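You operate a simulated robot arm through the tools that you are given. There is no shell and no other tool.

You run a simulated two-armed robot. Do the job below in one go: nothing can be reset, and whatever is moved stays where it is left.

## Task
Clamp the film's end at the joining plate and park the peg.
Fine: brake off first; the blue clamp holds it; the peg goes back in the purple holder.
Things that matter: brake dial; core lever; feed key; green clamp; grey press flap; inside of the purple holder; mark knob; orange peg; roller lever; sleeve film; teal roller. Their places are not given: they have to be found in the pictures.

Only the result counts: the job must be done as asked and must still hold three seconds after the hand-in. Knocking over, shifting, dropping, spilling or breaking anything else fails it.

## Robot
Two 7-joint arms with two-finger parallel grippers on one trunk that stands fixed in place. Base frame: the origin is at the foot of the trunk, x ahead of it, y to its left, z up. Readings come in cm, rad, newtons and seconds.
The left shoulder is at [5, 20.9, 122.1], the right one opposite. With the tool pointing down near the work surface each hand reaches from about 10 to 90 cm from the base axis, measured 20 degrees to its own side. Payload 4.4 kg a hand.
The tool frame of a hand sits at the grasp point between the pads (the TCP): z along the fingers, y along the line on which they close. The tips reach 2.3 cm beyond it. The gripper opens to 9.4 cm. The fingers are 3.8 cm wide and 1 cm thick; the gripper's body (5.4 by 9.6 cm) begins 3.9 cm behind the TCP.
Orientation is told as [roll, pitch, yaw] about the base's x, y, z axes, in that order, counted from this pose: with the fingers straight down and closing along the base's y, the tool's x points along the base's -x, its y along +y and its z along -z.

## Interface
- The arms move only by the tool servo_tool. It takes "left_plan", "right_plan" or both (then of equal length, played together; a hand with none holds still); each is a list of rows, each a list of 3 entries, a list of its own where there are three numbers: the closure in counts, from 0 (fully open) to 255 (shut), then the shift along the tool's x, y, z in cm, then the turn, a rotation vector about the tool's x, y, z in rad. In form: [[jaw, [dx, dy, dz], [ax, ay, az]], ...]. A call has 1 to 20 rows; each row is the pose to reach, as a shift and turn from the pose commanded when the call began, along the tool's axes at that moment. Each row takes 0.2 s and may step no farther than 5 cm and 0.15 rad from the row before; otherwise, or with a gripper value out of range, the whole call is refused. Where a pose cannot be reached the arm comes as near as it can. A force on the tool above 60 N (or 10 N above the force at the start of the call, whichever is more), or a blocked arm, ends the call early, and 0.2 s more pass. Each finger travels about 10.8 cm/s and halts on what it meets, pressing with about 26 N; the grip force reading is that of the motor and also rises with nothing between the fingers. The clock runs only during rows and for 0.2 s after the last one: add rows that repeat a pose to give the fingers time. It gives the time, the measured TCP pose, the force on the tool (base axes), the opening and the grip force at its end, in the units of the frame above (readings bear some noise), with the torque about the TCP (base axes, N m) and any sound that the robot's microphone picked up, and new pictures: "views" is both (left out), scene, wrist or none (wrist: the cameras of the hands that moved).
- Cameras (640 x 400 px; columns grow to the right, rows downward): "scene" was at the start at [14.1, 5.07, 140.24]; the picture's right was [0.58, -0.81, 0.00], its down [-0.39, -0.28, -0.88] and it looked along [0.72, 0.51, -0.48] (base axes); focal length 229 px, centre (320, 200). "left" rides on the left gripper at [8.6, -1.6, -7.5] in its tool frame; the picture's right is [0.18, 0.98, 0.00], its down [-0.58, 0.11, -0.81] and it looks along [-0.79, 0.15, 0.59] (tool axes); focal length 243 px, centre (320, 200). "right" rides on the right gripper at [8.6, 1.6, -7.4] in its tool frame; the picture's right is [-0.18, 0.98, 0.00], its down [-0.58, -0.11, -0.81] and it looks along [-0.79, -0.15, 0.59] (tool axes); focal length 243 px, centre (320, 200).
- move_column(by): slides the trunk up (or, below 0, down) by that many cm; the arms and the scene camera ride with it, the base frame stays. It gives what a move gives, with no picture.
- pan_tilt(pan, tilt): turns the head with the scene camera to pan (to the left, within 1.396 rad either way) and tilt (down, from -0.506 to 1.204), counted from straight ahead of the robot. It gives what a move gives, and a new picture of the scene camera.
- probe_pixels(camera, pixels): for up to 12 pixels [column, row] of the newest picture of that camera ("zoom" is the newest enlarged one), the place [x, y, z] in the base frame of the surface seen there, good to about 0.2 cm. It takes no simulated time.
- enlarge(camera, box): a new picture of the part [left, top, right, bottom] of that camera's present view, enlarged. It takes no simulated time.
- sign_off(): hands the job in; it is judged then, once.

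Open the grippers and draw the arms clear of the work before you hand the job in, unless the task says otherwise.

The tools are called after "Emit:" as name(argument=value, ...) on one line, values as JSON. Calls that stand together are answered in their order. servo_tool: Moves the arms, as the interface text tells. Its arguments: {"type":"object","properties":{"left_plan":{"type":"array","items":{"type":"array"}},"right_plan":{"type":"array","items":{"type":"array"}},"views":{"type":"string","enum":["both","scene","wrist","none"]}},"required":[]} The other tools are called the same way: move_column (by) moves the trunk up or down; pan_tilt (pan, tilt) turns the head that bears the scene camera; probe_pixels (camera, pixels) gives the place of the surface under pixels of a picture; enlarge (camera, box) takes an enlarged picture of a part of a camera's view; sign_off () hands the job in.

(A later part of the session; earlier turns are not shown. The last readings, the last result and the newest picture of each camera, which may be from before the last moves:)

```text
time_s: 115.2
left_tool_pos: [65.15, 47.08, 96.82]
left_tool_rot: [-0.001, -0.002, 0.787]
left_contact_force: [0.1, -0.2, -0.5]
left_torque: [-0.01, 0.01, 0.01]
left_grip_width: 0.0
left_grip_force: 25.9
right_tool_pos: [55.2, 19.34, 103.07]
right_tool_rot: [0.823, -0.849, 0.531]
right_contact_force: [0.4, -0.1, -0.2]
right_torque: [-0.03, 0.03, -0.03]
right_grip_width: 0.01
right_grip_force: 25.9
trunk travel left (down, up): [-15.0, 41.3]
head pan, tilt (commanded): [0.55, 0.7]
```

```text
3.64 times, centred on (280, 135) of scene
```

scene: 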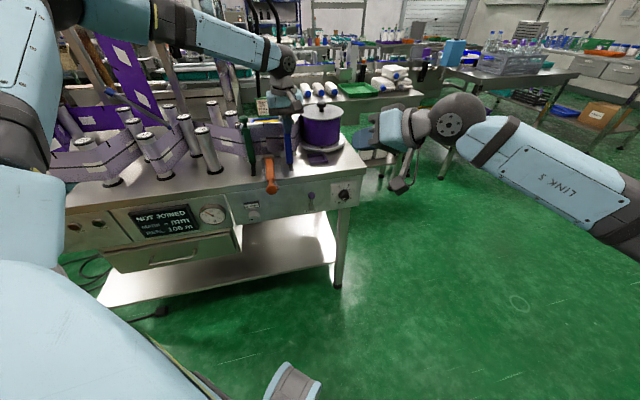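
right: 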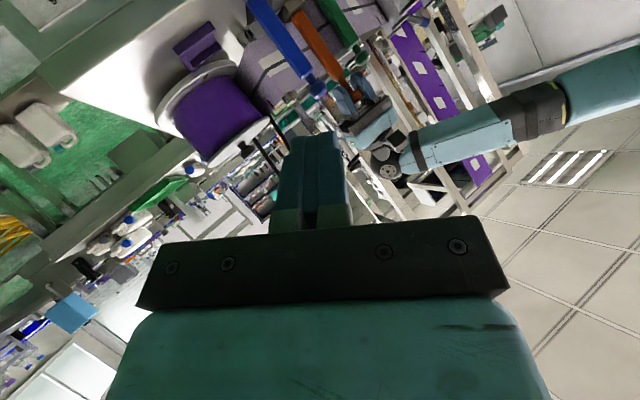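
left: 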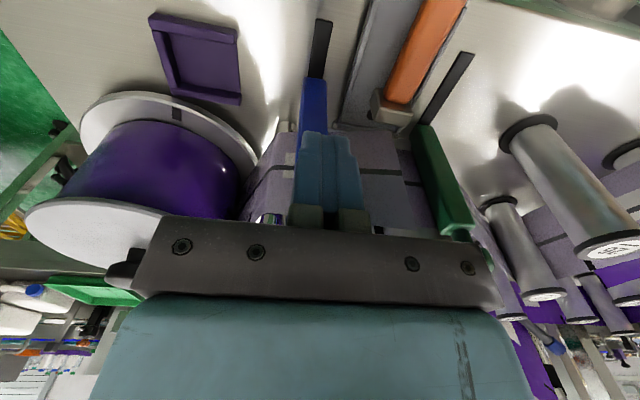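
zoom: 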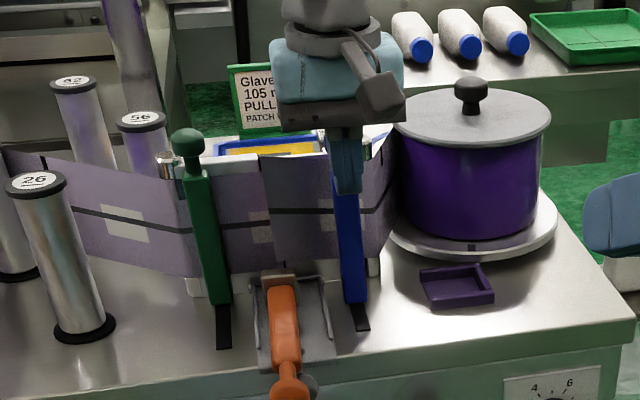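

The clamp slides freely. I push the rest of the way until it presses on the plate.

Emit:
servo_tool(left_plan=[[255, [-0.5, 0, 0], [0, 0, 0]], [255, [-1.0, 0, 0], [0, 0, 0]], [255, [-1.5, 0, 0], [0, 0, 0]], [255, [-2.0, 0, 0], [0, 0, 0]], [255, [-2.5, 0, 0], [0, 0, 0]], [255, [-2.9, 0, 0], [0, 0, 0]], [255, [-3.2, 0, 0], [0, 0, 0]], [255, [-3.5, 0, 0], [0, 0, 0]], [255, [-3.5, 0, 0], [0, 0, 0]]], views="both")

Emit:
enlarge(camera="scene", box=[240, 80, 320, 190])

Emit:
enlarge(camera="scene", box=[110, 190, 260, 250])

```text
time_s: 117.0
left_tool_pos: [67.09, 48.95, 96.74]
left_tool_rot: [0.005, 0.009, 0.779]
left_contact_force: [-13.4, -12.2, 1.9]
left_torque: [0.2, -0.3, 0.02]
left_grip_width: 0.0
left_grip_force: 25.5
right_tool_pos: [54.98, 19.26, 103.19]
right_tool_rot: [0.823, -0.85, 0.533]
right_contact_force: [-1.5, -1.1, -0.1]
right_torque: [-0.04, 0.02, -0.02]
right_grip_width: 0.02
right_grip_force: 26.0
trunk travel left (down, up): [-15.0, 41.3]
head pan, tilt (commanded): [0.55, 0.7]
stopped in row 9 (left hand): the force on the tool passed its limit at 64 N (the readings are from after the stop); the commanded pose is now the measured one
```

scene: 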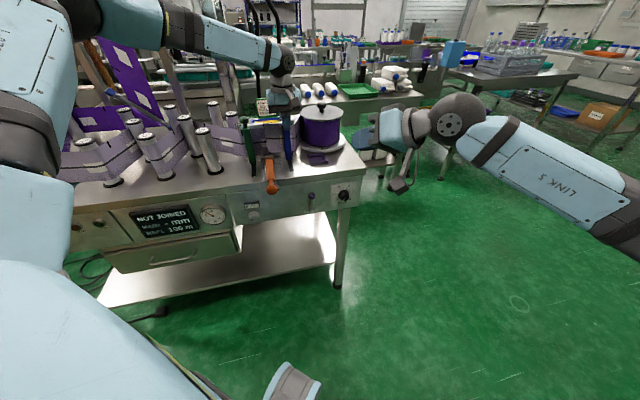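
left: 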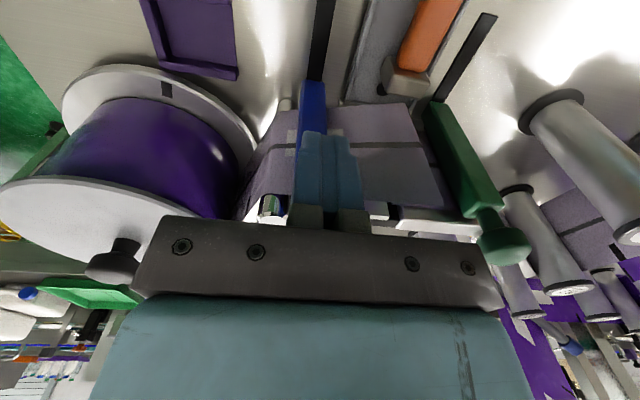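

```text
3.64 times, centred on (280, 135) of scene
```

zoom: 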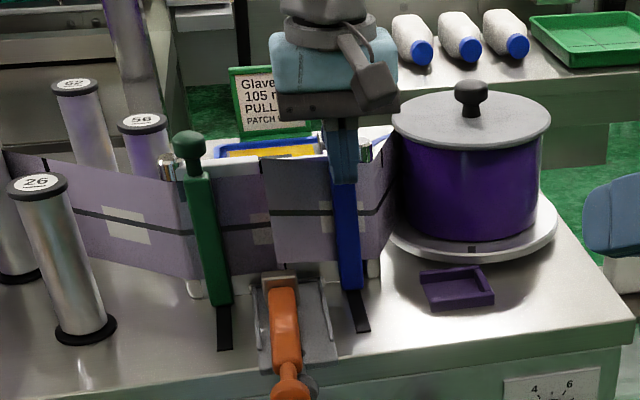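

```text
4.27 times, centred on (185, 220) of scene
```

zoom: 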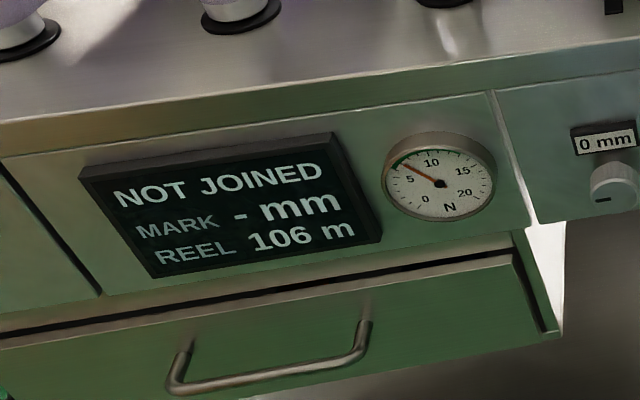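

The blue bar is now hard against the plate (64 N reached). I back the hand off a little and upward, then inspect the clamp, film and display.

Emit:
servo_tool(left_plan=[[255, [1.0, 0, 0], [0, 0, 0]], [255, [3.0, 0, 0], [0, 0, 0]], [255, [5.0, 0, -1.0], [0, 0, 0]], [255, [6.0, 0, -5.0], [0, 0, 0]], [255, [6.0, 0, -9.0], [0, 0, 0]], [255, [6.0, 0, -12.0], [0, 0, 0]], [255, [6.0, 0, -12.0], [0, 0, 0]]], views="both")

Emit:
enlarge(camera="scene", box=[240, 100, 320, 180])

Emit:
enlarge(camera="left", box=[220, 40, 440, 230])

```text
time_s: 118.7
left_tool_pos: [63.29, 45.32, 108.72]
left_tool_rot: [0.004, 0.009, 0.78]
left_contact_force: [-0.3, -0.7, -0.6]
left_torque: [0.01, 0.03, 0.01]
left_grip_width: 0.0
left_grip_force: 25.9
right_tool_pos: [55.24, 19.37, 103.0]
right_tool_rot: [0.825, -0.846, 0.531]
right_contact_force: [0.1, -0.8, 0.2]
right_torque: [-0.02, 0.01, -0.01]
right_grip_width: 0.0
right_grip_force: 26.0
trunk travel left (down, up): [-15.0, 41.3]
head pan, tilt (commanded): [0.55, 0.7]
```

scene: 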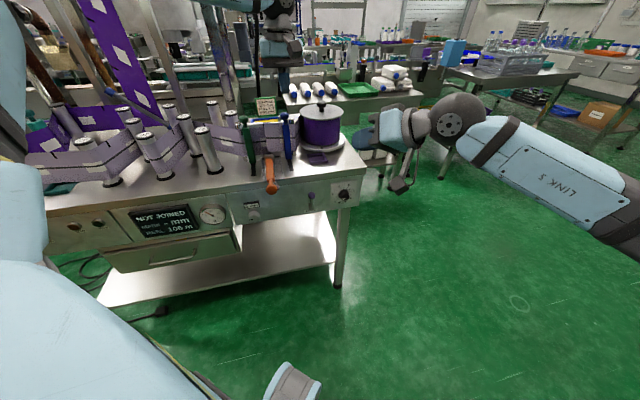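
left: 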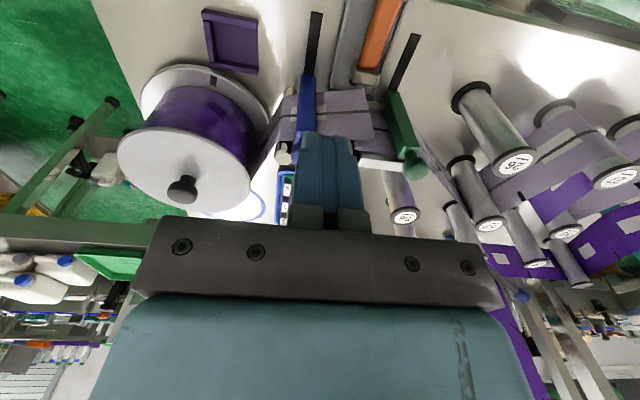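

```text
5.00 times, centred on (280, 140) of scene
```

zoom: 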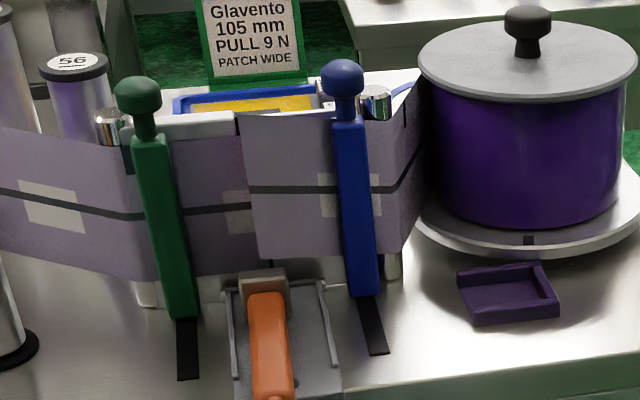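

```text
2.11 times, centred on (330, 135) of left
```

zoom: 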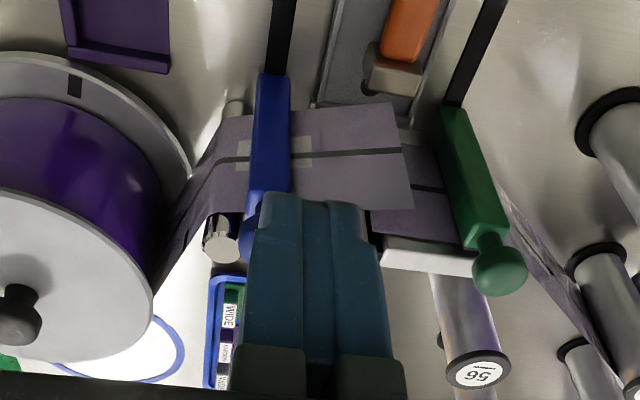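

The blue bar is closed with the film behind it. I probe the film's lie: near the clamp, toward its end, and old film for comparison.

Emit:
probe_pixels(camera="zoom", pixels=[[300, 160], [340, 155], [380, 150], [405, 150], [405, 185], [390, 110], [300, 195], [240, 155], [215, 160], [430, 190], [385, 225], [270, 100]])

Emit:
enlarge(camera="scene", box=[250, 110, 300, 165])

```text
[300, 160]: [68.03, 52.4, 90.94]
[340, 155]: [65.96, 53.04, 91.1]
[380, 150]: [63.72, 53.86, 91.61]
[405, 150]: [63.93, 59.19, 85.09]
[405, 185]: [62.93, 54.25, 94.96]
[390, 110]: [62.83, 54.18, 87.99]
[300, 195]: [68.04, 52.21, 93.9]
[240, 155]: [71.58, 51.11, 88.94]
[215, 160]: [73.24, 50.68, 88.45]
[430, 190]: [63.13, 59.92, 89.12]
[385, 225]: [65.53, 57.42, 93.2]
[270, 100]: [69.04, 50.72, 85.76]
```

```text
7.27 times, centred on (275, 138) of scene
```

zoom: 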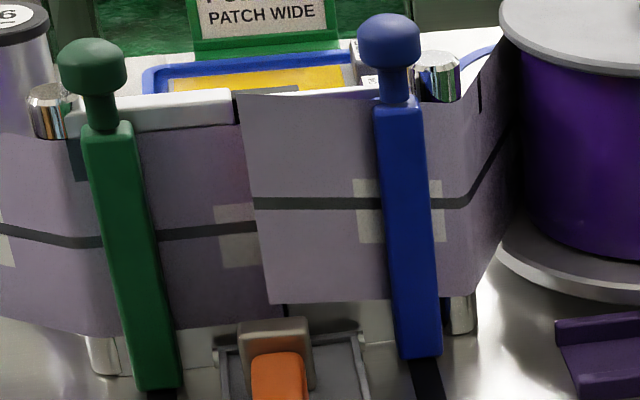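

The film still runs in a straight line from pin to its free end 4 cm before the plate, passing through where the bar is, so it is not really captured. I must set the film end closer to the plate using the peg again; first I locate the lying peg.

Emit:
enlarge(camera="scene", box=[245, 140, 305, 205])

```text
6.15 times, centred on (275, 172) of scene
```

zoom: 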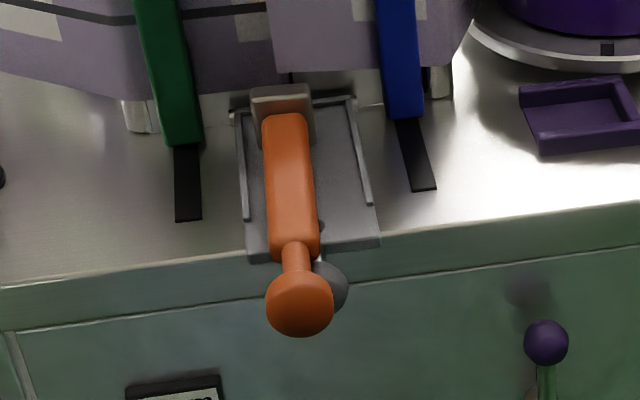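

Emit:
probe_pixels(camera="zoom", pixels=[[300, 300], [270, 305], [332, 300], [296, 258], [285, 130], [290, 180], [295, 240], [265, 180], [312, 180], [255, 100], [310, 105], [335, 285]])

Emit:
probe_pixels(camera="zoom", pixels=[[282, 90], [280, 120], [300, 330], [298, 275], [345, 285], [345, 300], [320, 262], [268, 240], [318, 240]])

```text
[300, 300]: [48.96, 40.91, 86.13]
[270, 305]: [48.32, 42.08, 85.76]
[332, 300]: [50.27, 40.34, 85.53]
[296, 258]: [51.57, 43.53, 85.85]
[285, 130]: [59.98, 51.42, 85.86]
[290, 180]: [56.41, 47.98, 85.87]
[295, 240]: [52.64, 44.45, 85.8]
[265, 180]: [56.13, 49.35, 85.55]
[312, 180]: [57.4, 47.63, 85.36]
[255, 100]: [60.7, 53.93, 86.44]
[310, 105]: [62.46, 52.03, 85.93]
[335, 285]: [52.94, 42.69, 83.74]
```

```text
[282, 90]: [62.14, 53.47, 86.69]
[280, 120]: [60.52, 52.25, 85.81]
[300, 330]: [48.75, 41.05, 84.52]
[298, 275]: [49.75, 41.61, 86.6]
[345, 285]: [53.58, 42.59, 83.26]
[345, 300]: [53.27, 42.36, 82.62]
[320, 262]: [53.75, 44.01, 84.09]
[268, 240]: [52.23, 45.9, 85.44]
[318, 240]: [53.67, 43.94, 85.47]
```

The peg lies level along the flap: knob centre about (u 5.75, v 64.4, z 85.1), foot end at v≈82. I bring the left hand above the knob, out in front of the bench edge.

Emit:
servo_tool(left_plan=[[133, [2.6, 1.4, 1.0], [0, 0, 0]], [133, [5.2, 2.8, 2.5], [0, 0, 0]], [133, [7.8, 4.2, 5.0], [0, 0, 0]], [133, [10.4, 5.6, 7.5], [0, 0, 0]], [133, [12.9, 6.95, 10.0], [0, 0, 0]], [133, [12.9, 6.95, 12.0], [0, 0, 0]], [133, [12.9, 6.95, 12.0], [0, 0, 0]]], views="both")

Emit:
enlarge(camera="left", box=[220, 0, 440, 230])

```text
time_s: 120.2
left_tool_pos: [48.92, 40.93, 96.8]
left_tool_rot: [0.005, 0.01, 0.781]
left_contact_force: [0.2, 0.7, -0.2]
left_torque: [0.02, -0.01, 0.04]
left_grip_width: 4.51
left_grip_force: 0.0
right_tool_pos: [55.11, 19.34, 103.05]
right_tool_rot: [0.823, -0.849, 0.531]
right_contact_force: [-1.3, 0.0, 0.1]
right_torque: [0.0, -0.02, 0.04]
right_grip_width: 0.0
right_grip_force: 26.5
trunk travel left (down, up): [-15.0, 41.3]
head pan, tilt (commanded): [0.55, 0.7]
```

scene: 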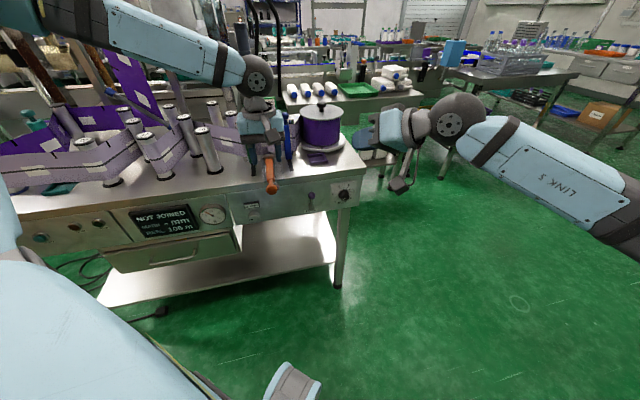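
left: 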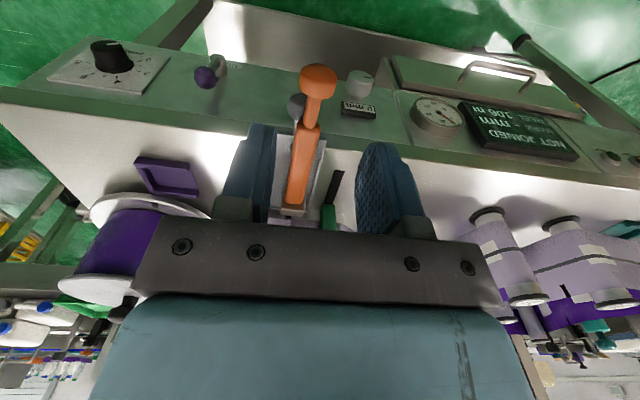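

```text
1.74 times, centred on (330, 115) of left
```

zoom: 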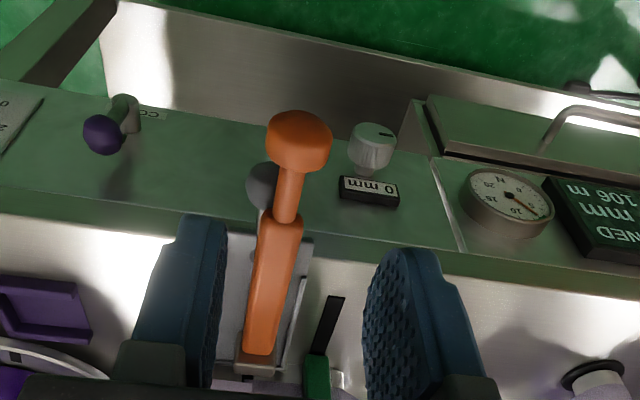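

The knob is visible at (318,82) in the left camera. I probe it to centre the grasp.

Emit:
probe_pixels(camera="left", pixels=[[318, 75], [318, 90], [302, 82], [334, 82], [318, 100], [311, 110], [306, 150], [298, 195], [296, 105], [318, 68]])

```text
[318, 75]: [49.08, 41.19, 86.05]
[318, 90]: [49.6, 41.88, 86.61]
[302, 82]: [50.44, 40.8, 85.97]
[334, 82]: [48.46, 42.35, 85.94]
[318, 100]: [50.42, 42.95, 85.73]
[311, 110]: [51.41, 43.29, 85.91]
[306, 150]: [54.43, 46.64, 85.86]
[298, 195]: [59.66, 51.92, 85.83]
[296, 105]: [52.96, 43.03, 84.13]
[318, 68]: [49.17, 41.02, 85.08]
```

Knob centre is u≈5.6, v≈64.9, z≈85.1. I lower around it and close only lightly (target just under its 2.94 cm width) so the peg can pivot.

Emit:
servo_tool(left_plan=[[133, [-0.77, 0, 3.0], [0, 0, 0]], [133, [-0.77, 0, 6.0], [0, 0, 0]], [133, [-0.77, 0, 9.0], [0, 0, 0]], [133, [-0.77, 0, 11.6], [0, 0, 0]], [165, [-0.77, 0, 11.6], [0, 0, 0]], [178, [-0.77, 0, 11.6], [0, 0, 0]], [178, [-0.77, 0, 11.6], [0, 0, 0]]], views="wrist")

```text
time_s: 121.8
left_tool_pos: [49.46, 41.46, 84.96]
left_tool_rot: [0.005, 0.009, 0.779]
left_contact_force: [-0.1, -0.6, -0.5]
left_torque: [0.05, -0.05, -0.21]
left_grip_width: 2.93
left_grip_force: 25.6
right_tool_pos: [55.2, 19.41, 103.11]
right_tool_rot: [0.823, -0.849, 0.53]
right_contact_force: [-0.3, 0.9, -0.7]
right_torque: [-0.03, -0.02, 0.01]
right_grip_width: 0.01
right_grip_force: 25.8
trunk travel left (down, up): [-15.0, 41.3]
head pan, tilt (commanded): [0.55, 0.7]
```

left: 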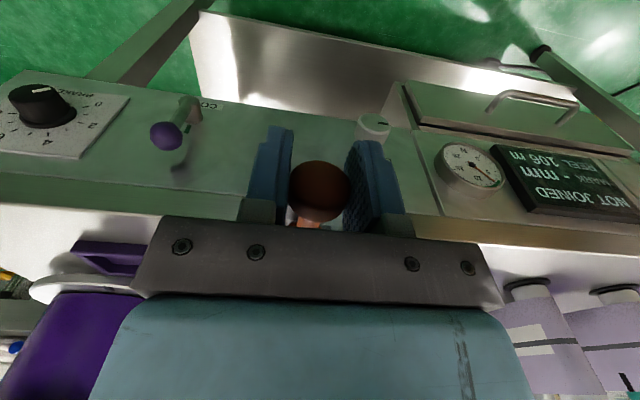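

The grip reads 25.6 N even at this setting. I loosen in single counts to find a lighter hold.

Emit:
servo_tool(left_plan=[[176, [0, 0, 0], [0, 0, 0]], [176, [0, 0, 0], [0, 0, 0]]], views="none")

Emit:
servo_tool(left_plan=[[175, [0, 0, 0], [0, 0, 0]], [175, [0, 0, 0], [0, 0, 0]]], views="none")

```text
time_s: 122.5
left_tool_pos: [49.42, 41.64, 85.02]
left_tool_rot: [0.006, 0.01, 0.782]
left_contact_force: [-0.3, -1.2, 0.0]
left_torque: [-0.01, 0.02, -0.06]
left_grip_width: 3.02
left_grip_force: 0.7
right_tool_pos: [55.19, 19.3, 102.95]
right_tool_rot: [0.824, -0.847, 0.529]
right_contact_force: [-1.0, -0.8, 0.4]
right_torque: [0.04, -0.02, 0.04]
right_grip_width: 0.01
right_grip_force: 25.6
trunk travel left (down, up): [-15.0, 41.3]
head pan, tilt (commanded): [0.55, 0.7]
```

```text
time_s: 123.0
left_tool_pos: [49.34, 41.57, 85.13]
left_tool_rot: [0.004, 0.01, 0.78]
left_contact_force: [0.1, -0.8, -0.9]
left_torque: [0.0, 0.01, -0.1]
left_grip_width: 3.01
left_grip_force: 10.6
right_tool_pos: [55.18, 19.19, 103.06]
right_tool_rot: [0.823, -0.849, 0.531]
right_contact_force: [0.5, 0.1, -0.7]
right_torque: [-0.01, -0.02, 0.02]
right_grip_width: 0.02
right_grip_force: 26.2
trunk travel left (down, up): [-15.0, 41.3]
head pan, tilt (commanded): [0.55, 0.7]
```

A light hold is possible around counts 175–176. I lift the knob along an arc about the foot's edge, first to about 30°, and look whether the peg pivots.

Emit:
servo_tool(left_plan=[[176, [0, 0, 0], [0, 0, 0]], [176, [-0.1, 0, -0.9], [0, 0, 0]], [176, [-0.27, 0, -1.86], [0, 0, 0]], [176, [-0.48, 0, -2.8], [0, 0, 0]], [176, [-0.72, 0, -3.69], [0, 0, 0]], [176, [-1.03, 0, -4.6], [0, 0, 0]], [176, [-1.37, 0, -5.45], [0, 0, 0]], [176, [-1.37, 0, -5.45], [0, 0, 0]]], views="both")

Emit:
enlarge(camera="scene", box=[230, 90, 330, 200])

```text
time_s: 124.8
left_tool_pos: [50.53, 42.55, 90.51]
left_tool_rot: [0.005, 0.011, 0.779]
left_contact_force: [0.3, 0.0, 0.4]
left_torque: [-0.01, -0.02, -0.03]
left_grip_width: 2.9
left_grip_force: 0.1
right_tool_pos: [55.27, 19.44, 103.09]
right_tool_rot: [0.823, -0.848, 0.532]
right_contact_force: [0.2, 0.8, 0.1]
right_torque: [0.02, 0.02, -0.01]
right_grip_width: 0.0
right_grip_force: 26.2
trunk travel left (down, up): [-15.0, 41.3]
head pan, tilt (commanded): [0.55, 0.7]
```

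scene: 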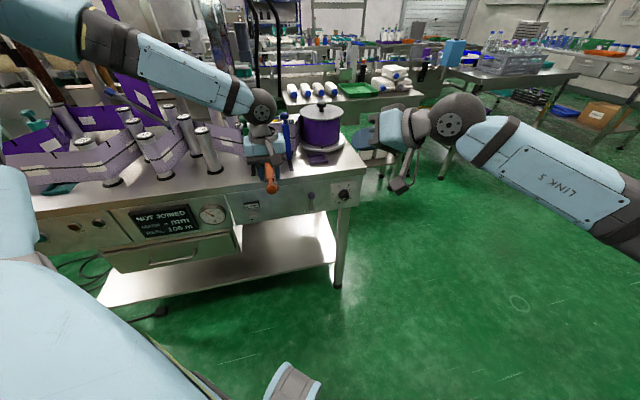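
left: 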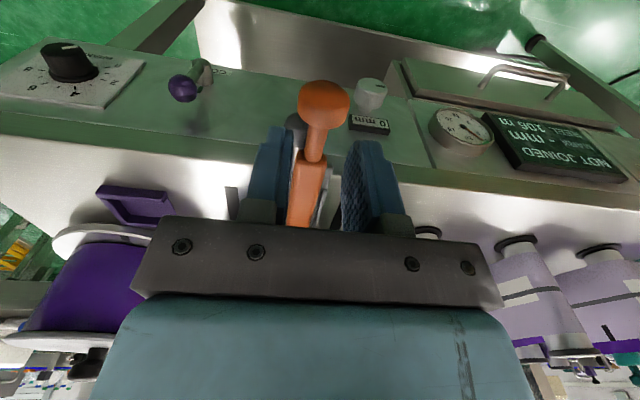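

```text
3.64 times, centred on (280, 145) of scene
```

zoom: 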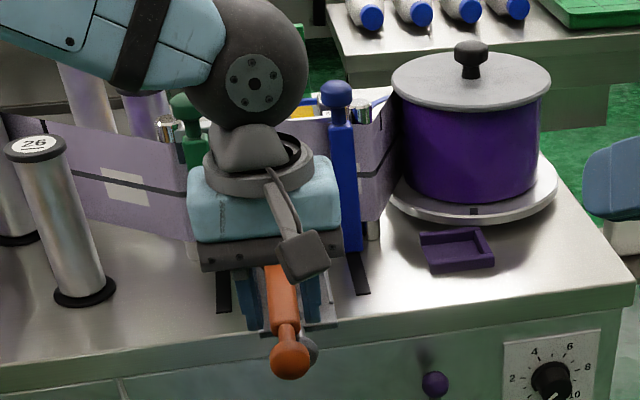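

The knob slipped out of the light hold and the peg still lies on the flap. A better way is to grasp the knob from the front with the hand level (fingers along the peg), then swing the hand down to upright. I test tipping the left hand forward here, backing off and rising a little.

Emit:
servo_tool(left_plan=[[110, [0.8, 0, -0.5], [0, -0.13, 0]], [110, [1.6, 0, -1.0], [0, -0.26, 0]], [110, [2.4, 0, -1.5], [0, -0.39, 0]], [110, [3.2, 0, -2.0], [0, -0.52, 0]], [110, [4.0, 0, -2.0], [0, -0.65, 0]], [110, [4.8, 0, -2.0], [0, -0.78, 0]], [110, [5.4, 0, -2.0], [0, -0.91, 0]], [110, [6.0, 0, -2.0], [0, -1.04, 0]], [110, [6.0, 0, -2.0], [0, -1.17, 0]], [110, [6.0, 0, -2.0], [0, -1.3, 0]], [110, [6.0, 0, -2.0], [0, -1.3, 0]]], views="both")

```text
time_s: 127.2
left_tool_pos: [46.12, 38.37, 92.63]
left_tool_rot: [0.019, -1.292, 0.762]
left_contact_force: [0.5, -0.2, 0.1]
left_torque: [0.0, 0.0, 0.01]
left_grip_width: 5.36
left_grip_force: 0.0
right_tool_pos: [55.2, 19.43, 103.08]
right_tool_rot: [0.825, -0.848, 0.53]
right_contact_force: [0.8, 0.1, 0.1]
right_torque: [-0.02, 0.02, 0.0]
right_grip_width: 0.02
right_grip_force: 25.6
trunk travel left (down, up): [-15.0, 41.3]
head pan, tilt (commanded): [0.55, 0.7]
```

scene: 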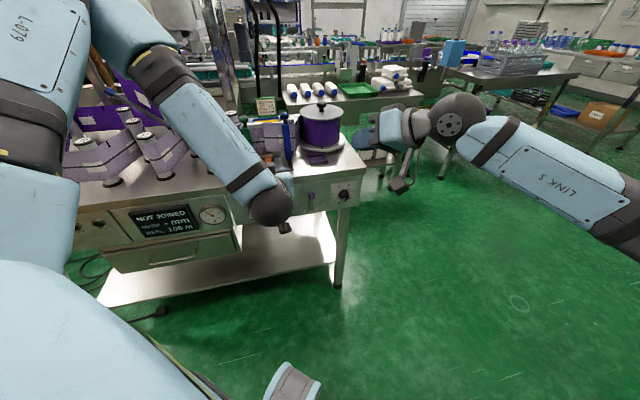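
left: 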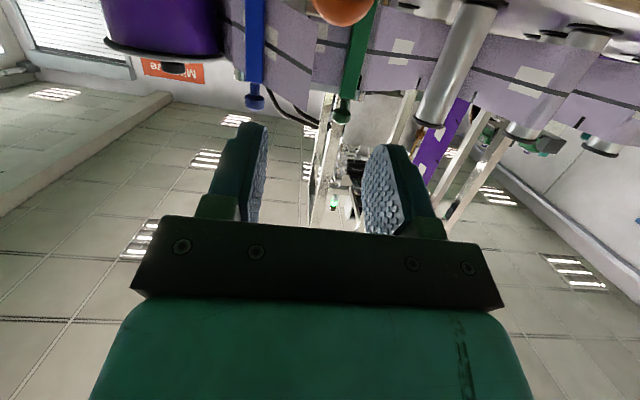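

The level pose (pitch −1.29) is reachable here, in front of the knob. I lower the hand to the knob's height, still about 2.5 cm short of it.

Emit:
servo_tool(left_plan=[[110, [1.75, 0, 0.5], [0, 0, 0]], [110, [3.5, 0, 1.0], [0, 0, 0]], [110, [5.25, 0, 1.5], [0, 0, 0]], [110, [7.0, 0, 2.0], [0, 0, 0]], [110, [7.0, 0, 2.0], [0, 0, 0]]], views="both")

```text
time_s: 128.4
left_tool_pos: [46.13, 38.49, 85.24]
left_tool_rot: [0.017, -1.291, 0.764]
left_contact_force: [-0.6, -0.4, -0.8]
left_torque: [0.01, 0.03, 0.01]
left_grip_width: 5.36
left_grip_force: 0.2
right_tool_pos: [55.11, 19.29, 102.95]
right_tool_rot: [0.822, -0.849, 0.531]
right_contact_force: [-0.2, -0.1, -1.1]
right_torque: [-0.03, -0.01, 0.01]
right_grip_width: 0.0
right_grip_force: 25.7
trunk travel left (down, up): [-15.0, 41.3]
head pan, tilt (commanded): [0.55, 0.7]
```

scene: 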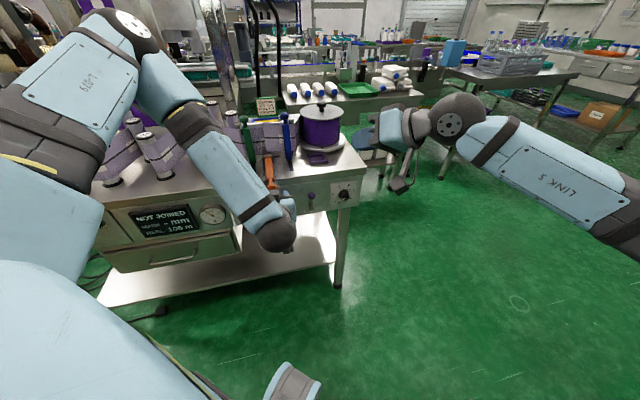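
left: 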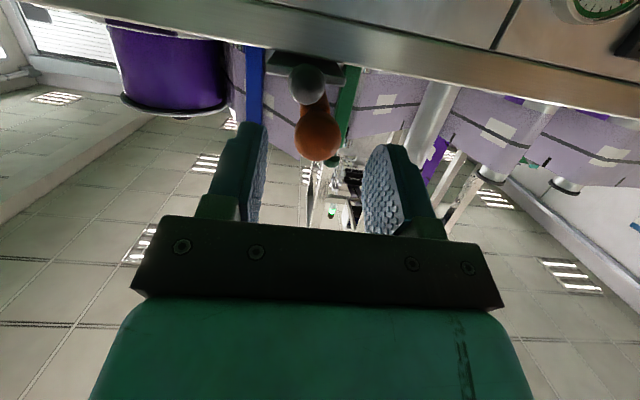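

The left camera looks along the peg: knob at (317,133), flap ball at (307,85). I probe both for alignment.

Emit:
enlarge(camera="left", box=[220, 30, 440, 230])

Emit:
probe_pixels(camera="left", pixels=[[317, 133], [300, 133], [335, 133], [317, 113], [317, 152], [307, 85], [292, 85], [322, 85], [318, 105], [307, 70]])

```text
2.00 times, centred on (330, 130) of left
```

zoom: 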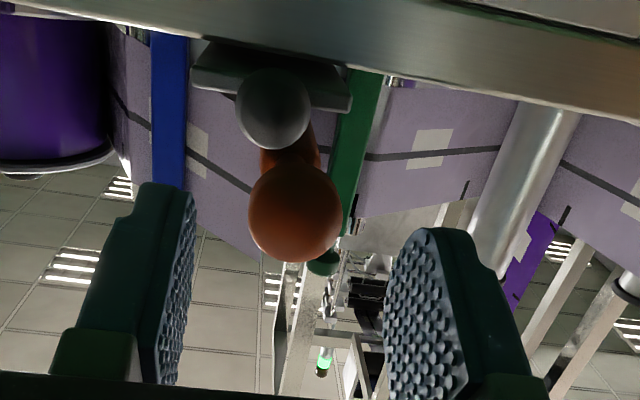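

```text
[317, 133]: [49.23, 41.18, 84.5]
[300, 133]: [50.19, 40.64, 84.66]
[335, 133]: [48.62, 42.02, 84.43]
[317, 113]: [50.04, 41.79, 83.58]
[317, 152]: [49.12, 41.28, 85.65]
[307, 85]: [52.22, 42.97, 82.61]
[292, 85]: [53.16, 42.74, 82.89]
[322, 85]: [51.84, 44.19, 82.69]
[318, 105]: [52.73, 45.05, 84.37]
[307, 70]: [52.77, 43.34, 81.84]
```

Knob axis at u≈5.7, z≈85.0; the flap ball is lower and farther in. I advance 4.2 cm so the fingers straddle the knob and close fully.

Emit:
servo_tool(left_plan=[[110, [-0.4, -0.28, 1.4], [0, 0, 0]], [110, [-0.8, -0.28, 2.7], [0, 0, 0]], [110, [-1.16, -0.28, 4.04], [0, 0, 0]], [180, [-1.16, -0.28, 4.04], [0, 0, 0]], [255, [-1.16, -0.28, 4.04], [0, 0, 0]], [255, [-1.16, -0.28, 4.04], [0, 0, 0]]], views="wrist")

```text
time_s: 129.8
left_tool_pos: [49.39, 41.09, 85.27]
left_tool_rot: [0.022, -1.288, 0.762]
left_contact_force: [-0.1, -0.5, 0.3]
left_torque: [-0.15, 0.17, 0.05]
left_grip_width: 2.98
left_grip_force: 25.6
right_tool_pos: [55.21, 19.26, 103.0]
right_tool_rot: [0.822, -0.845, 0.531]
right_contact_force: [-0.7, 0.8, -0.3]
right_torque: [-0.01, 0.02, 0.02]
right_grip_width: 0.0
right_grip_force: 25.9
trunk travel left (down, up): [-15.0, 41.3]
head pan, tilt (commanded): [0.55, 0.7]
```

left: 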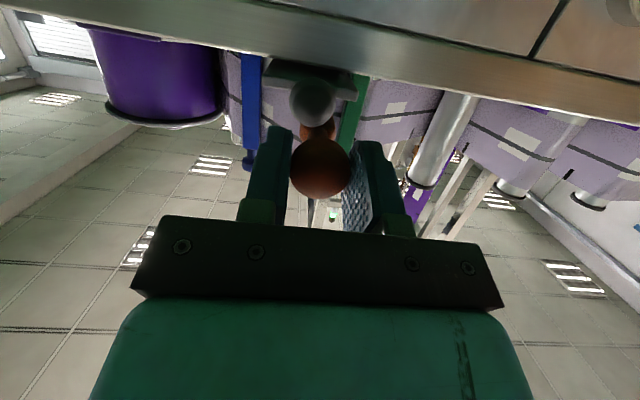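

The knob is firmly held with the peg in line with the fingers. I lift it and swing the hand gradually toward tool-down, keeping the foot above the flap.

Emit:
servo_tool(left_plan=[[255, [-0.96, 0, -0.28], [0, 0, 0]], [255, [-1.92, 0, -0.55], [0, 0, 0]], [255, [-3.75, 0, -1.07], [0, 0.1, 0]], [255, [-5.48, 0, -1.57], [0, 0.2, 0]], [255, [-7.3, 0, -2.09], [0, 0.3, 0]], [255, [-8.94, 0, -2.56], [0, 0.4, 0]], [255, [-10.6, 0, -3.03], [0, 0.5, 0]], [255, [-12.1, 0, -3.47], [0, 0.6, 0]], [255, [-13.55, 0, -3.88], [0, 0.7, 0]], [255, [-14.9, 0, -4.27], [0, 0.8, 0]], [255, [-14.9, 0, -4.27], [0, 0.8, 0]]], views="both")

Emit:
enlarge(camera="scene", box=[220, 80, 340, 210])

```text
time_s: 132.2
left_tool_pos: [49.49, 41.17, 100.79]
left_tool_rot: [0.004, -0.488, 0.777]
left_contact_force: [-0.3, -0.4, -4.0]
left_torque: [-0.2, 0.19, -0.03]
left_grip_width: 2.96
left_grip_force: 26.5
right_tool_pos: [55.27, 19.31, 102.94]
right_tool_rot: [0.822, -0.846, 0.53]
right_contact_force: [-0.7, 0.2, 0.1]
right_torque: [-0.01, 0.0, -0.02]
right_grip_width: 0.0
right_grip_force: 25.6
trunk travel left (down, up): [-15.0, 41.3]
head pan, tilt (commanded): [0.55, 0.7]
```

scene: 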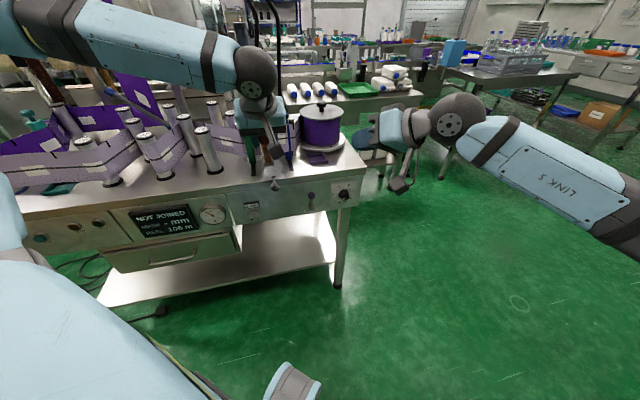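
left: 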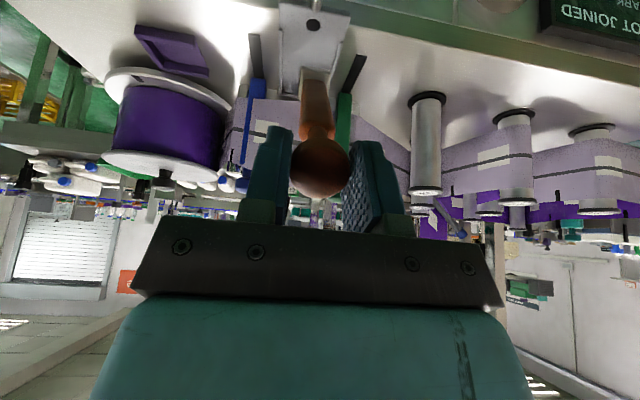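

```text
3.08 times, centred on (280, 145) of scene
```

zoom: 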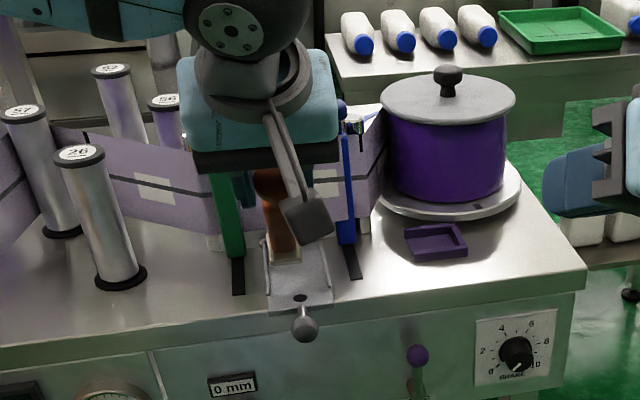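

The peg came up with the hand. I continue swinging to upright (another 0.75 rad) while rising 5 cm.

Emit:
servo_tool(left_plan=[[255, [-0.47, 0, -0.88], [0, 0.1, 0]], [255, [-0.94, 0, -1.77], [0, 0.2, 0]], [255, [-1.36, 0, -2.56], [0, 0.3, 0]], [255, [-1.74, 0, -3.27], [0, 0.4, 0]], [255, [-2.02, 0, -3.8], [0, 0.5, 0]], [255, [-2.2, 0, -4.15], [0, 0.6, 0]], [255, [-2.35, 0, -4.4], [0, 0.7, 0]], [255, [-2.35, 0, -4.4], [0, 0.75, 0]], [255, [-2.35, 0, -4.4], [0, 0.75, 0]]], views="both")

Emit:
enlarge(camera="scene", box=[220, 80, 340, 210])

Emit:
enlarge(camera="left", box=[230, 0, 430, 220])

```text
time_s: 134.2
left_tool_pos: [49.4, 41.03, 105.67]
left_tool_rot: [0.004, 0.262, 0.783]
left_contact_force: [0.8, 0.3, -2.3]
left_torque: [-0.02, -0.01, -0.01]
left_grip_width: 2.95
left_grip_force: 26.2
right_tool_pos: [55.31, 19.41, 102.91]
right_tool_rot: [0.823, -0.847, 0.53]
right_contact_force: [0.1, 0.4, -0.2]
right_torque: [0.01, 0.03, 0.01]
right_grip_width: 0.01
right_grip_force: 26.7
trunk travel left (down, up): [-15.0, 41.3]
head pan, tilt (commanded): [0.55, 0.7]
```

scene: 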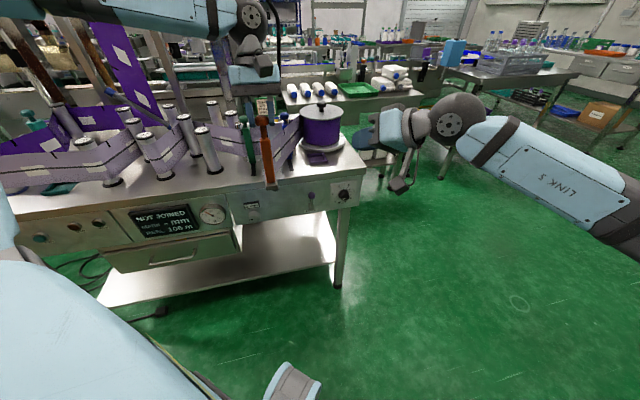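
left: 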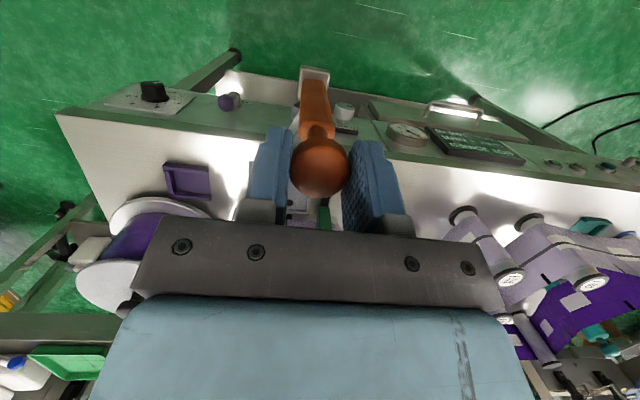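

```text
3.08 times, centred on (280, 145) of scene
```

zoom: 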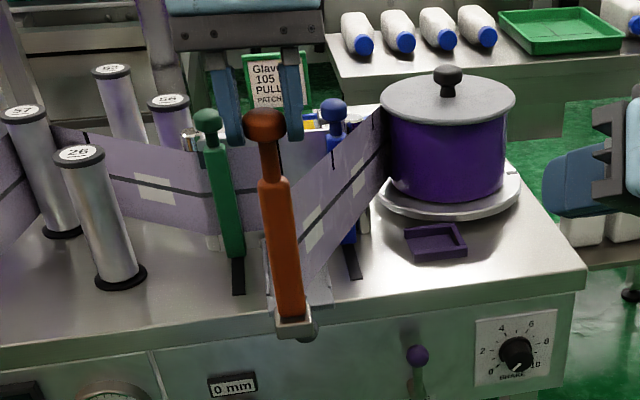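

```text
1.82 times, centred on (330, 110) of left
```

zoom: 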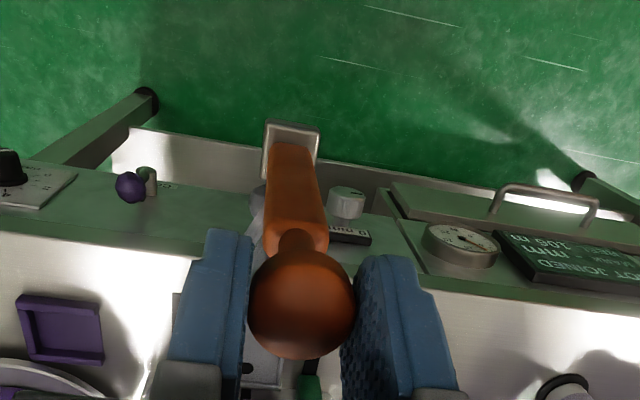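

The film is attached to the upright peg again and follows it. I check the peg's uprightness before carrying it back to the holder so that I can reopen the blue clamp and redo the placement properly.

Emit:
probe_pixels(camera="zoom", pixels=[[292, 170], [294, 200], [297, 230], [302, 255], [268, 150], [318, 130], [293, 125], [300, 335]])

Emit:
enlarge(camera="scene", box=[240, 100, 310, 200])

```text
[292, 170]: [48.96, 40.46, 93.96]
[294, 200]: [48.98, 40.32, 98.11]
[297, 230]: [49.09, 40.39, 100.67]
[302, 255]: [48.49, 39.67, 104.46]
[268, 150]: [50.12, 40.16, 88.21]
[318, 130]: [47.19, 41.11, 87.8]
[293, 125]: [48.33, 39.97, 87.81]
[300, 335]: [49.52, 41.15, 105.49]
```

```text
4.00 times, centred on (275, 150) of scene
```

zoom: 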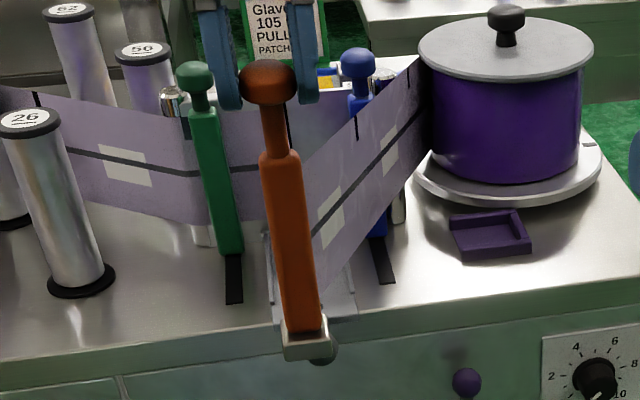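

The peg is upright in the grip. I carry it over the bench front and across to above the purple holder.

Emit:
servo_tool(left_plan=[[255, [-0.7, -1.75, -0.2], [0, 0, 0]], [255, [-1.45, -3.5, -0.4], [0, 0, 0]], [255, [-2.2, -5.25, -0.6], [0, 0, 0]], [255, [-2.9, -7.0, -0.78], [0, 0, 0]], [255, [-3.6, -8.75, -0.97], [0, 0, 0]], [255, [-4.35, -10.5, -1.16], [0, 0, 0]], [255, [-5.1, -12.25, -1.36], [0, 0, 0]], [255, [-5.8, -14.0, -1.55], [0, 0, 0]], [255, [-7.5, -14.5, -2.0], [0, 0, 0]], [255, [-9.2, -15.0, -2.46], [0, 0, 0]], [255, [-10.9, -15.5, -2.92], [0, 0, 0]], [255, [-12.6, -15.9, -3.37], [0, 0, 0]], [255, [-14.3, -16.3, -3.83], [0, 0, 0]], [255, [-16.0, -16.6, -4.28], [0, 0, 0]], [255, [-17.6, -16.7, -4.71], [0, 0, 0]], [255, [-17.6, -16.7, -4.71], [0, 0, 0]]], views="both")

Emit:
enlarge(camera="scene", box=[250, 90, 350, 190])

Emit:
enlarge(camera="left", box=[230, 0, 430, 220])

```text
time_s: 137.7
left_tool_pos: [74.0, 41.99, 105.81]
left_tool_rot: [0.005, 0.261, 0.783]
left_contact_force: [-1.0, -0.8, -3.1]
left_torque: [-0.01, -0.01, -0.04]
left_grip_width: 2.97
left_grip_force: 26.1
right_tool_pos: [55.2, 19.4, 103.12]
right_tool_rot: [0.823, -0.849, 0.53]
right_contact_force: [0.2, -0.7, 0.6]
right_torque: [0.0, -0.01, -0.02]
right_grip_width: 0.0
right_grip_force: 26.2
trunk travel left (down, up): [-15.0, 41.3]
head pan, tilt (commanded): [0.55, 0.7]
```

scene: 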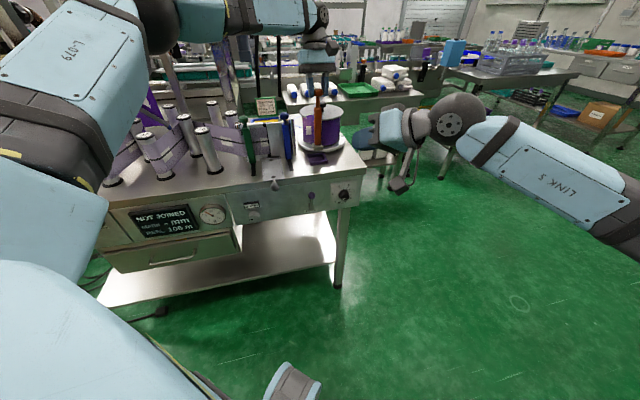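
left: 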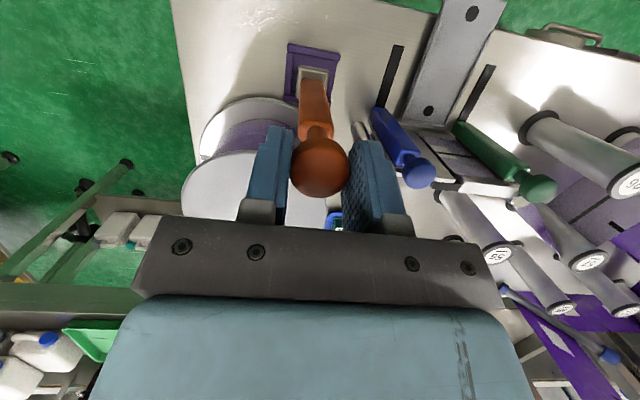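

```text
4.00 times, centred on (300, 140) of scene
```

zoom: 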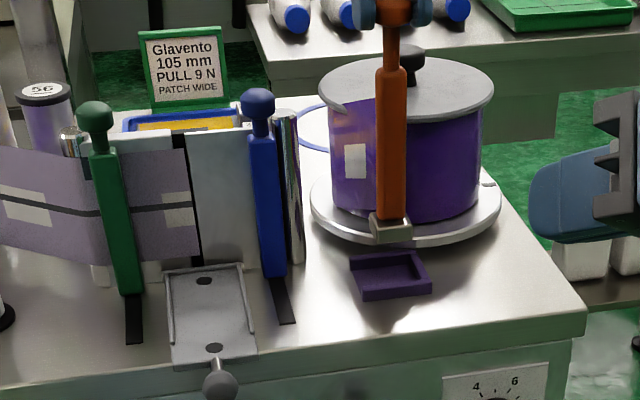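

```text
1.82 times, centred on (330, 110) of left
```

zoom: 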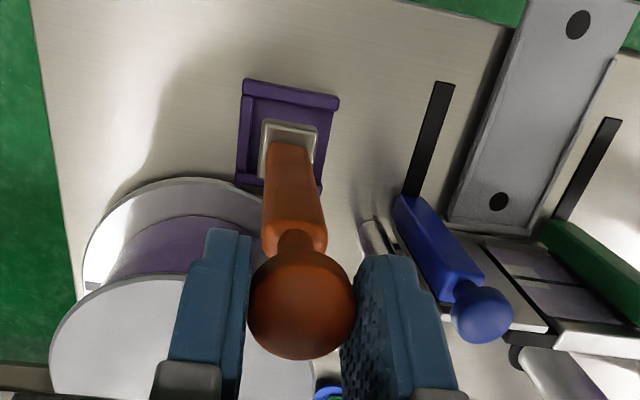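

The film has wound back and the peg hangs over the holder just as at the start. I probe the foot and the holder walls to centre it.

Emit:
probe_pixels(camera="zoom", pixels=[[264, 122], [317, 128], [290, 126], [252, 90], [335, 102], [243, 180], [320, 185], [290, 92], [245, 130], [328, 145], [285, 110], [264, 170]])

```text
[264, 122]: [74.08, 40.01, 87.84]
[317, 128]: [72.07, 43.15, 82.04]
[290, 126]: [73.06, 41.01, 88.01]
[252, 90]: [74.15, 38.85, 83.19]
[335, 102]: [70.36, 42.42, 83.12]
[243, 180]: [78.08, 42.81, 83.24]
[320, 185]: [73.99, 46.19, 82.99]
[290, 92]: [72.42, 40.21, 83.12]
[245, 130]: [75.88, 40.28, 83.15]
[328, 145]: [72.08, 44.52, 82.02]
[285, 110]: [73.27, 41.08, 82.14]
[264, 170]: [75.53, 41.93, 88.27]
```

The foot (u 20.8–24.0, v 80.7–83.9) lies inside the holder's inner walls. I lower it 3.5 cm into the holder.

Emit:
servo_tool(left_plan=[[255, [-0.18, 0, 0.68], [0, 0, 0]], [255, [-0.36, 0, 1.35], [0, 0, 0]], [255, [-0.55, 0, 2.03], [0, 0, 0]], [255, [-0.73, 0, 2.7], [0, 0, 0]], [255, [-0.91, 0, 3.38], [0, 0, 0]], [255, [-0.91, 0, 3.38], [0, 0, 0]]], views="wrist")

Emit:
enlarge(camera="left", box=[230, 0, 430, 220])

```text
time_s: 139.1
left_tool_pos: [74.03, 42.05, 102.12]
left_tool_rot: [0.008, 0.259, 0.783]
left_contact_force: [-0.1, -0.4, -2.9]
left_torque: [-0.01, -0.02, 0.01]
left_grip_width: 2.93
left_grip_force: 25.9
right_tool_pos: [55.18, 19.41, 103.07]
right_tool_rot: [0.824, -0.847, 0.529]
right_contact_force: [0.1, 0.0, -0.5]
right_torque: [0.01, -0.02, -0.01]
right_grip_width: 0.01
right_grip_force: 26.0
trunk travel left (down, up): [-15.0, 41.3]
head pan, tilt (commanded): [0.55, 0.7]
```

left: 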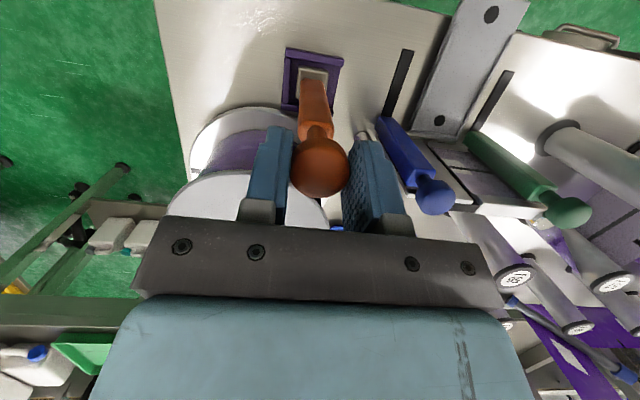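

```text
1.82 times, centred on (330, 110) of left
```

zoom: 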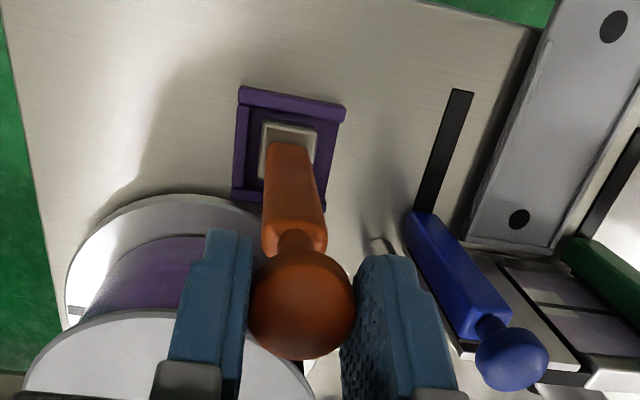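

No contact yet. I lower further in small steps until the floor takes the weight.

Emit:
servo_tool(left_plan=[[255, [-0.05, 0, 0.19], [0, 0, 0]], [255, [-0.1, 0, 0.38], [0, 0, 0]], [255, [-0.15, 0, 0.57], [0, 0, 0]], [255, [-0.15, 0, 0.57], [0, 0, 0]]], views="none")

```text
time_s: 140.1
left_tool_pos: [73.93, 42.13, 101.58]
left_tool_rot: [0.005, 0.261, 0.784]
left_contact_force: [-0.3, -0.6, -2.8]
left_torque: [0.01, -0.05, 0.01]
left_grip_width: 2.96
left_grip_force: 26.2
right_tool_pos: [55.25, 19.36, 102.96]
right_tool_rot: [0.823, -0.846, 0.531]
right_contact_force: [1.0, -0.7, -0.3]
right_torque: [0.01, 0.01, -0.02]
right_grip_width: 0.0
right_grip_force: 25.9
trunk travel left (down, up): [-15.0, 41.3]
head pan, tilt (commanded): [0.55, 0.7]
```

Still hanging free at z 101.6. I lower another 0.6 cm in small steps.

Emit:
servo_tool(left_plan=[[255, [-0.05, 0, 0.19], [0, 0, 0]], [255, [-0.1, 0, 0.38], [0, 0, 0]], [255, [-0.15, 0, 0.57], [0, 0, 0]], [255, [-0.15, 0, 0.57], [0, 0, 0]]], views="wrist")

Emit:
enlarge(camera="scene", box=[270, 100, 340, 180])

```text
time_s: 141.1
left_tool_pos: [74.01, 42.03, 101.09]
left_tool_rot: [0.004, 0.258, 0.783]
left_contact_force: [1.8, 0.8, 5.6]
left_torque: [-0.01, -0.36, 0.03]
left_grip_width: 2.95
left_grip_force: 26.2
right_tool_pos: [55.19, 19.4, 103.06]
right_tool_rot: [0.825, -0.848, 0.53]
right_contact_force: [0.1, -0.3, 0.4]
right_torque: [0.03, -0.02, -0.01]
right_grip_width: 0.01
right_grip_force: 25.8
trunk travel left (down, up): [-15.0, 41.3]
head pan, tilt (commanded): [0.55, 0.7]
```

left: 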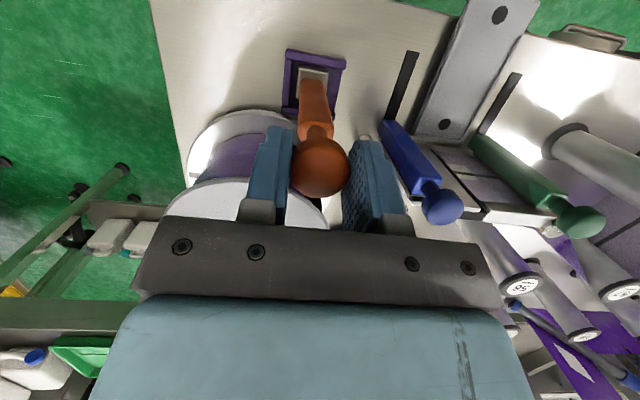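

```text
5.00 times, centred on (305, 140) of scene
```

zoom: 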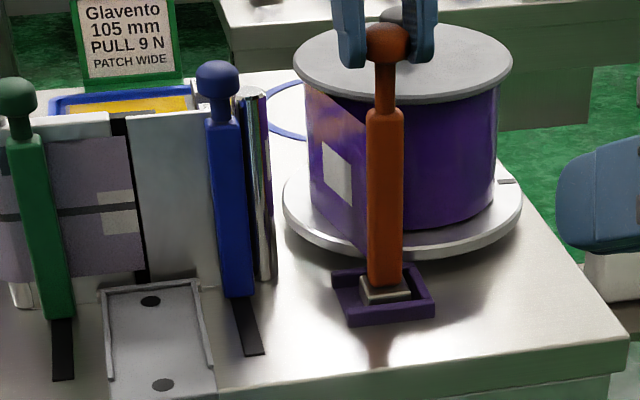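

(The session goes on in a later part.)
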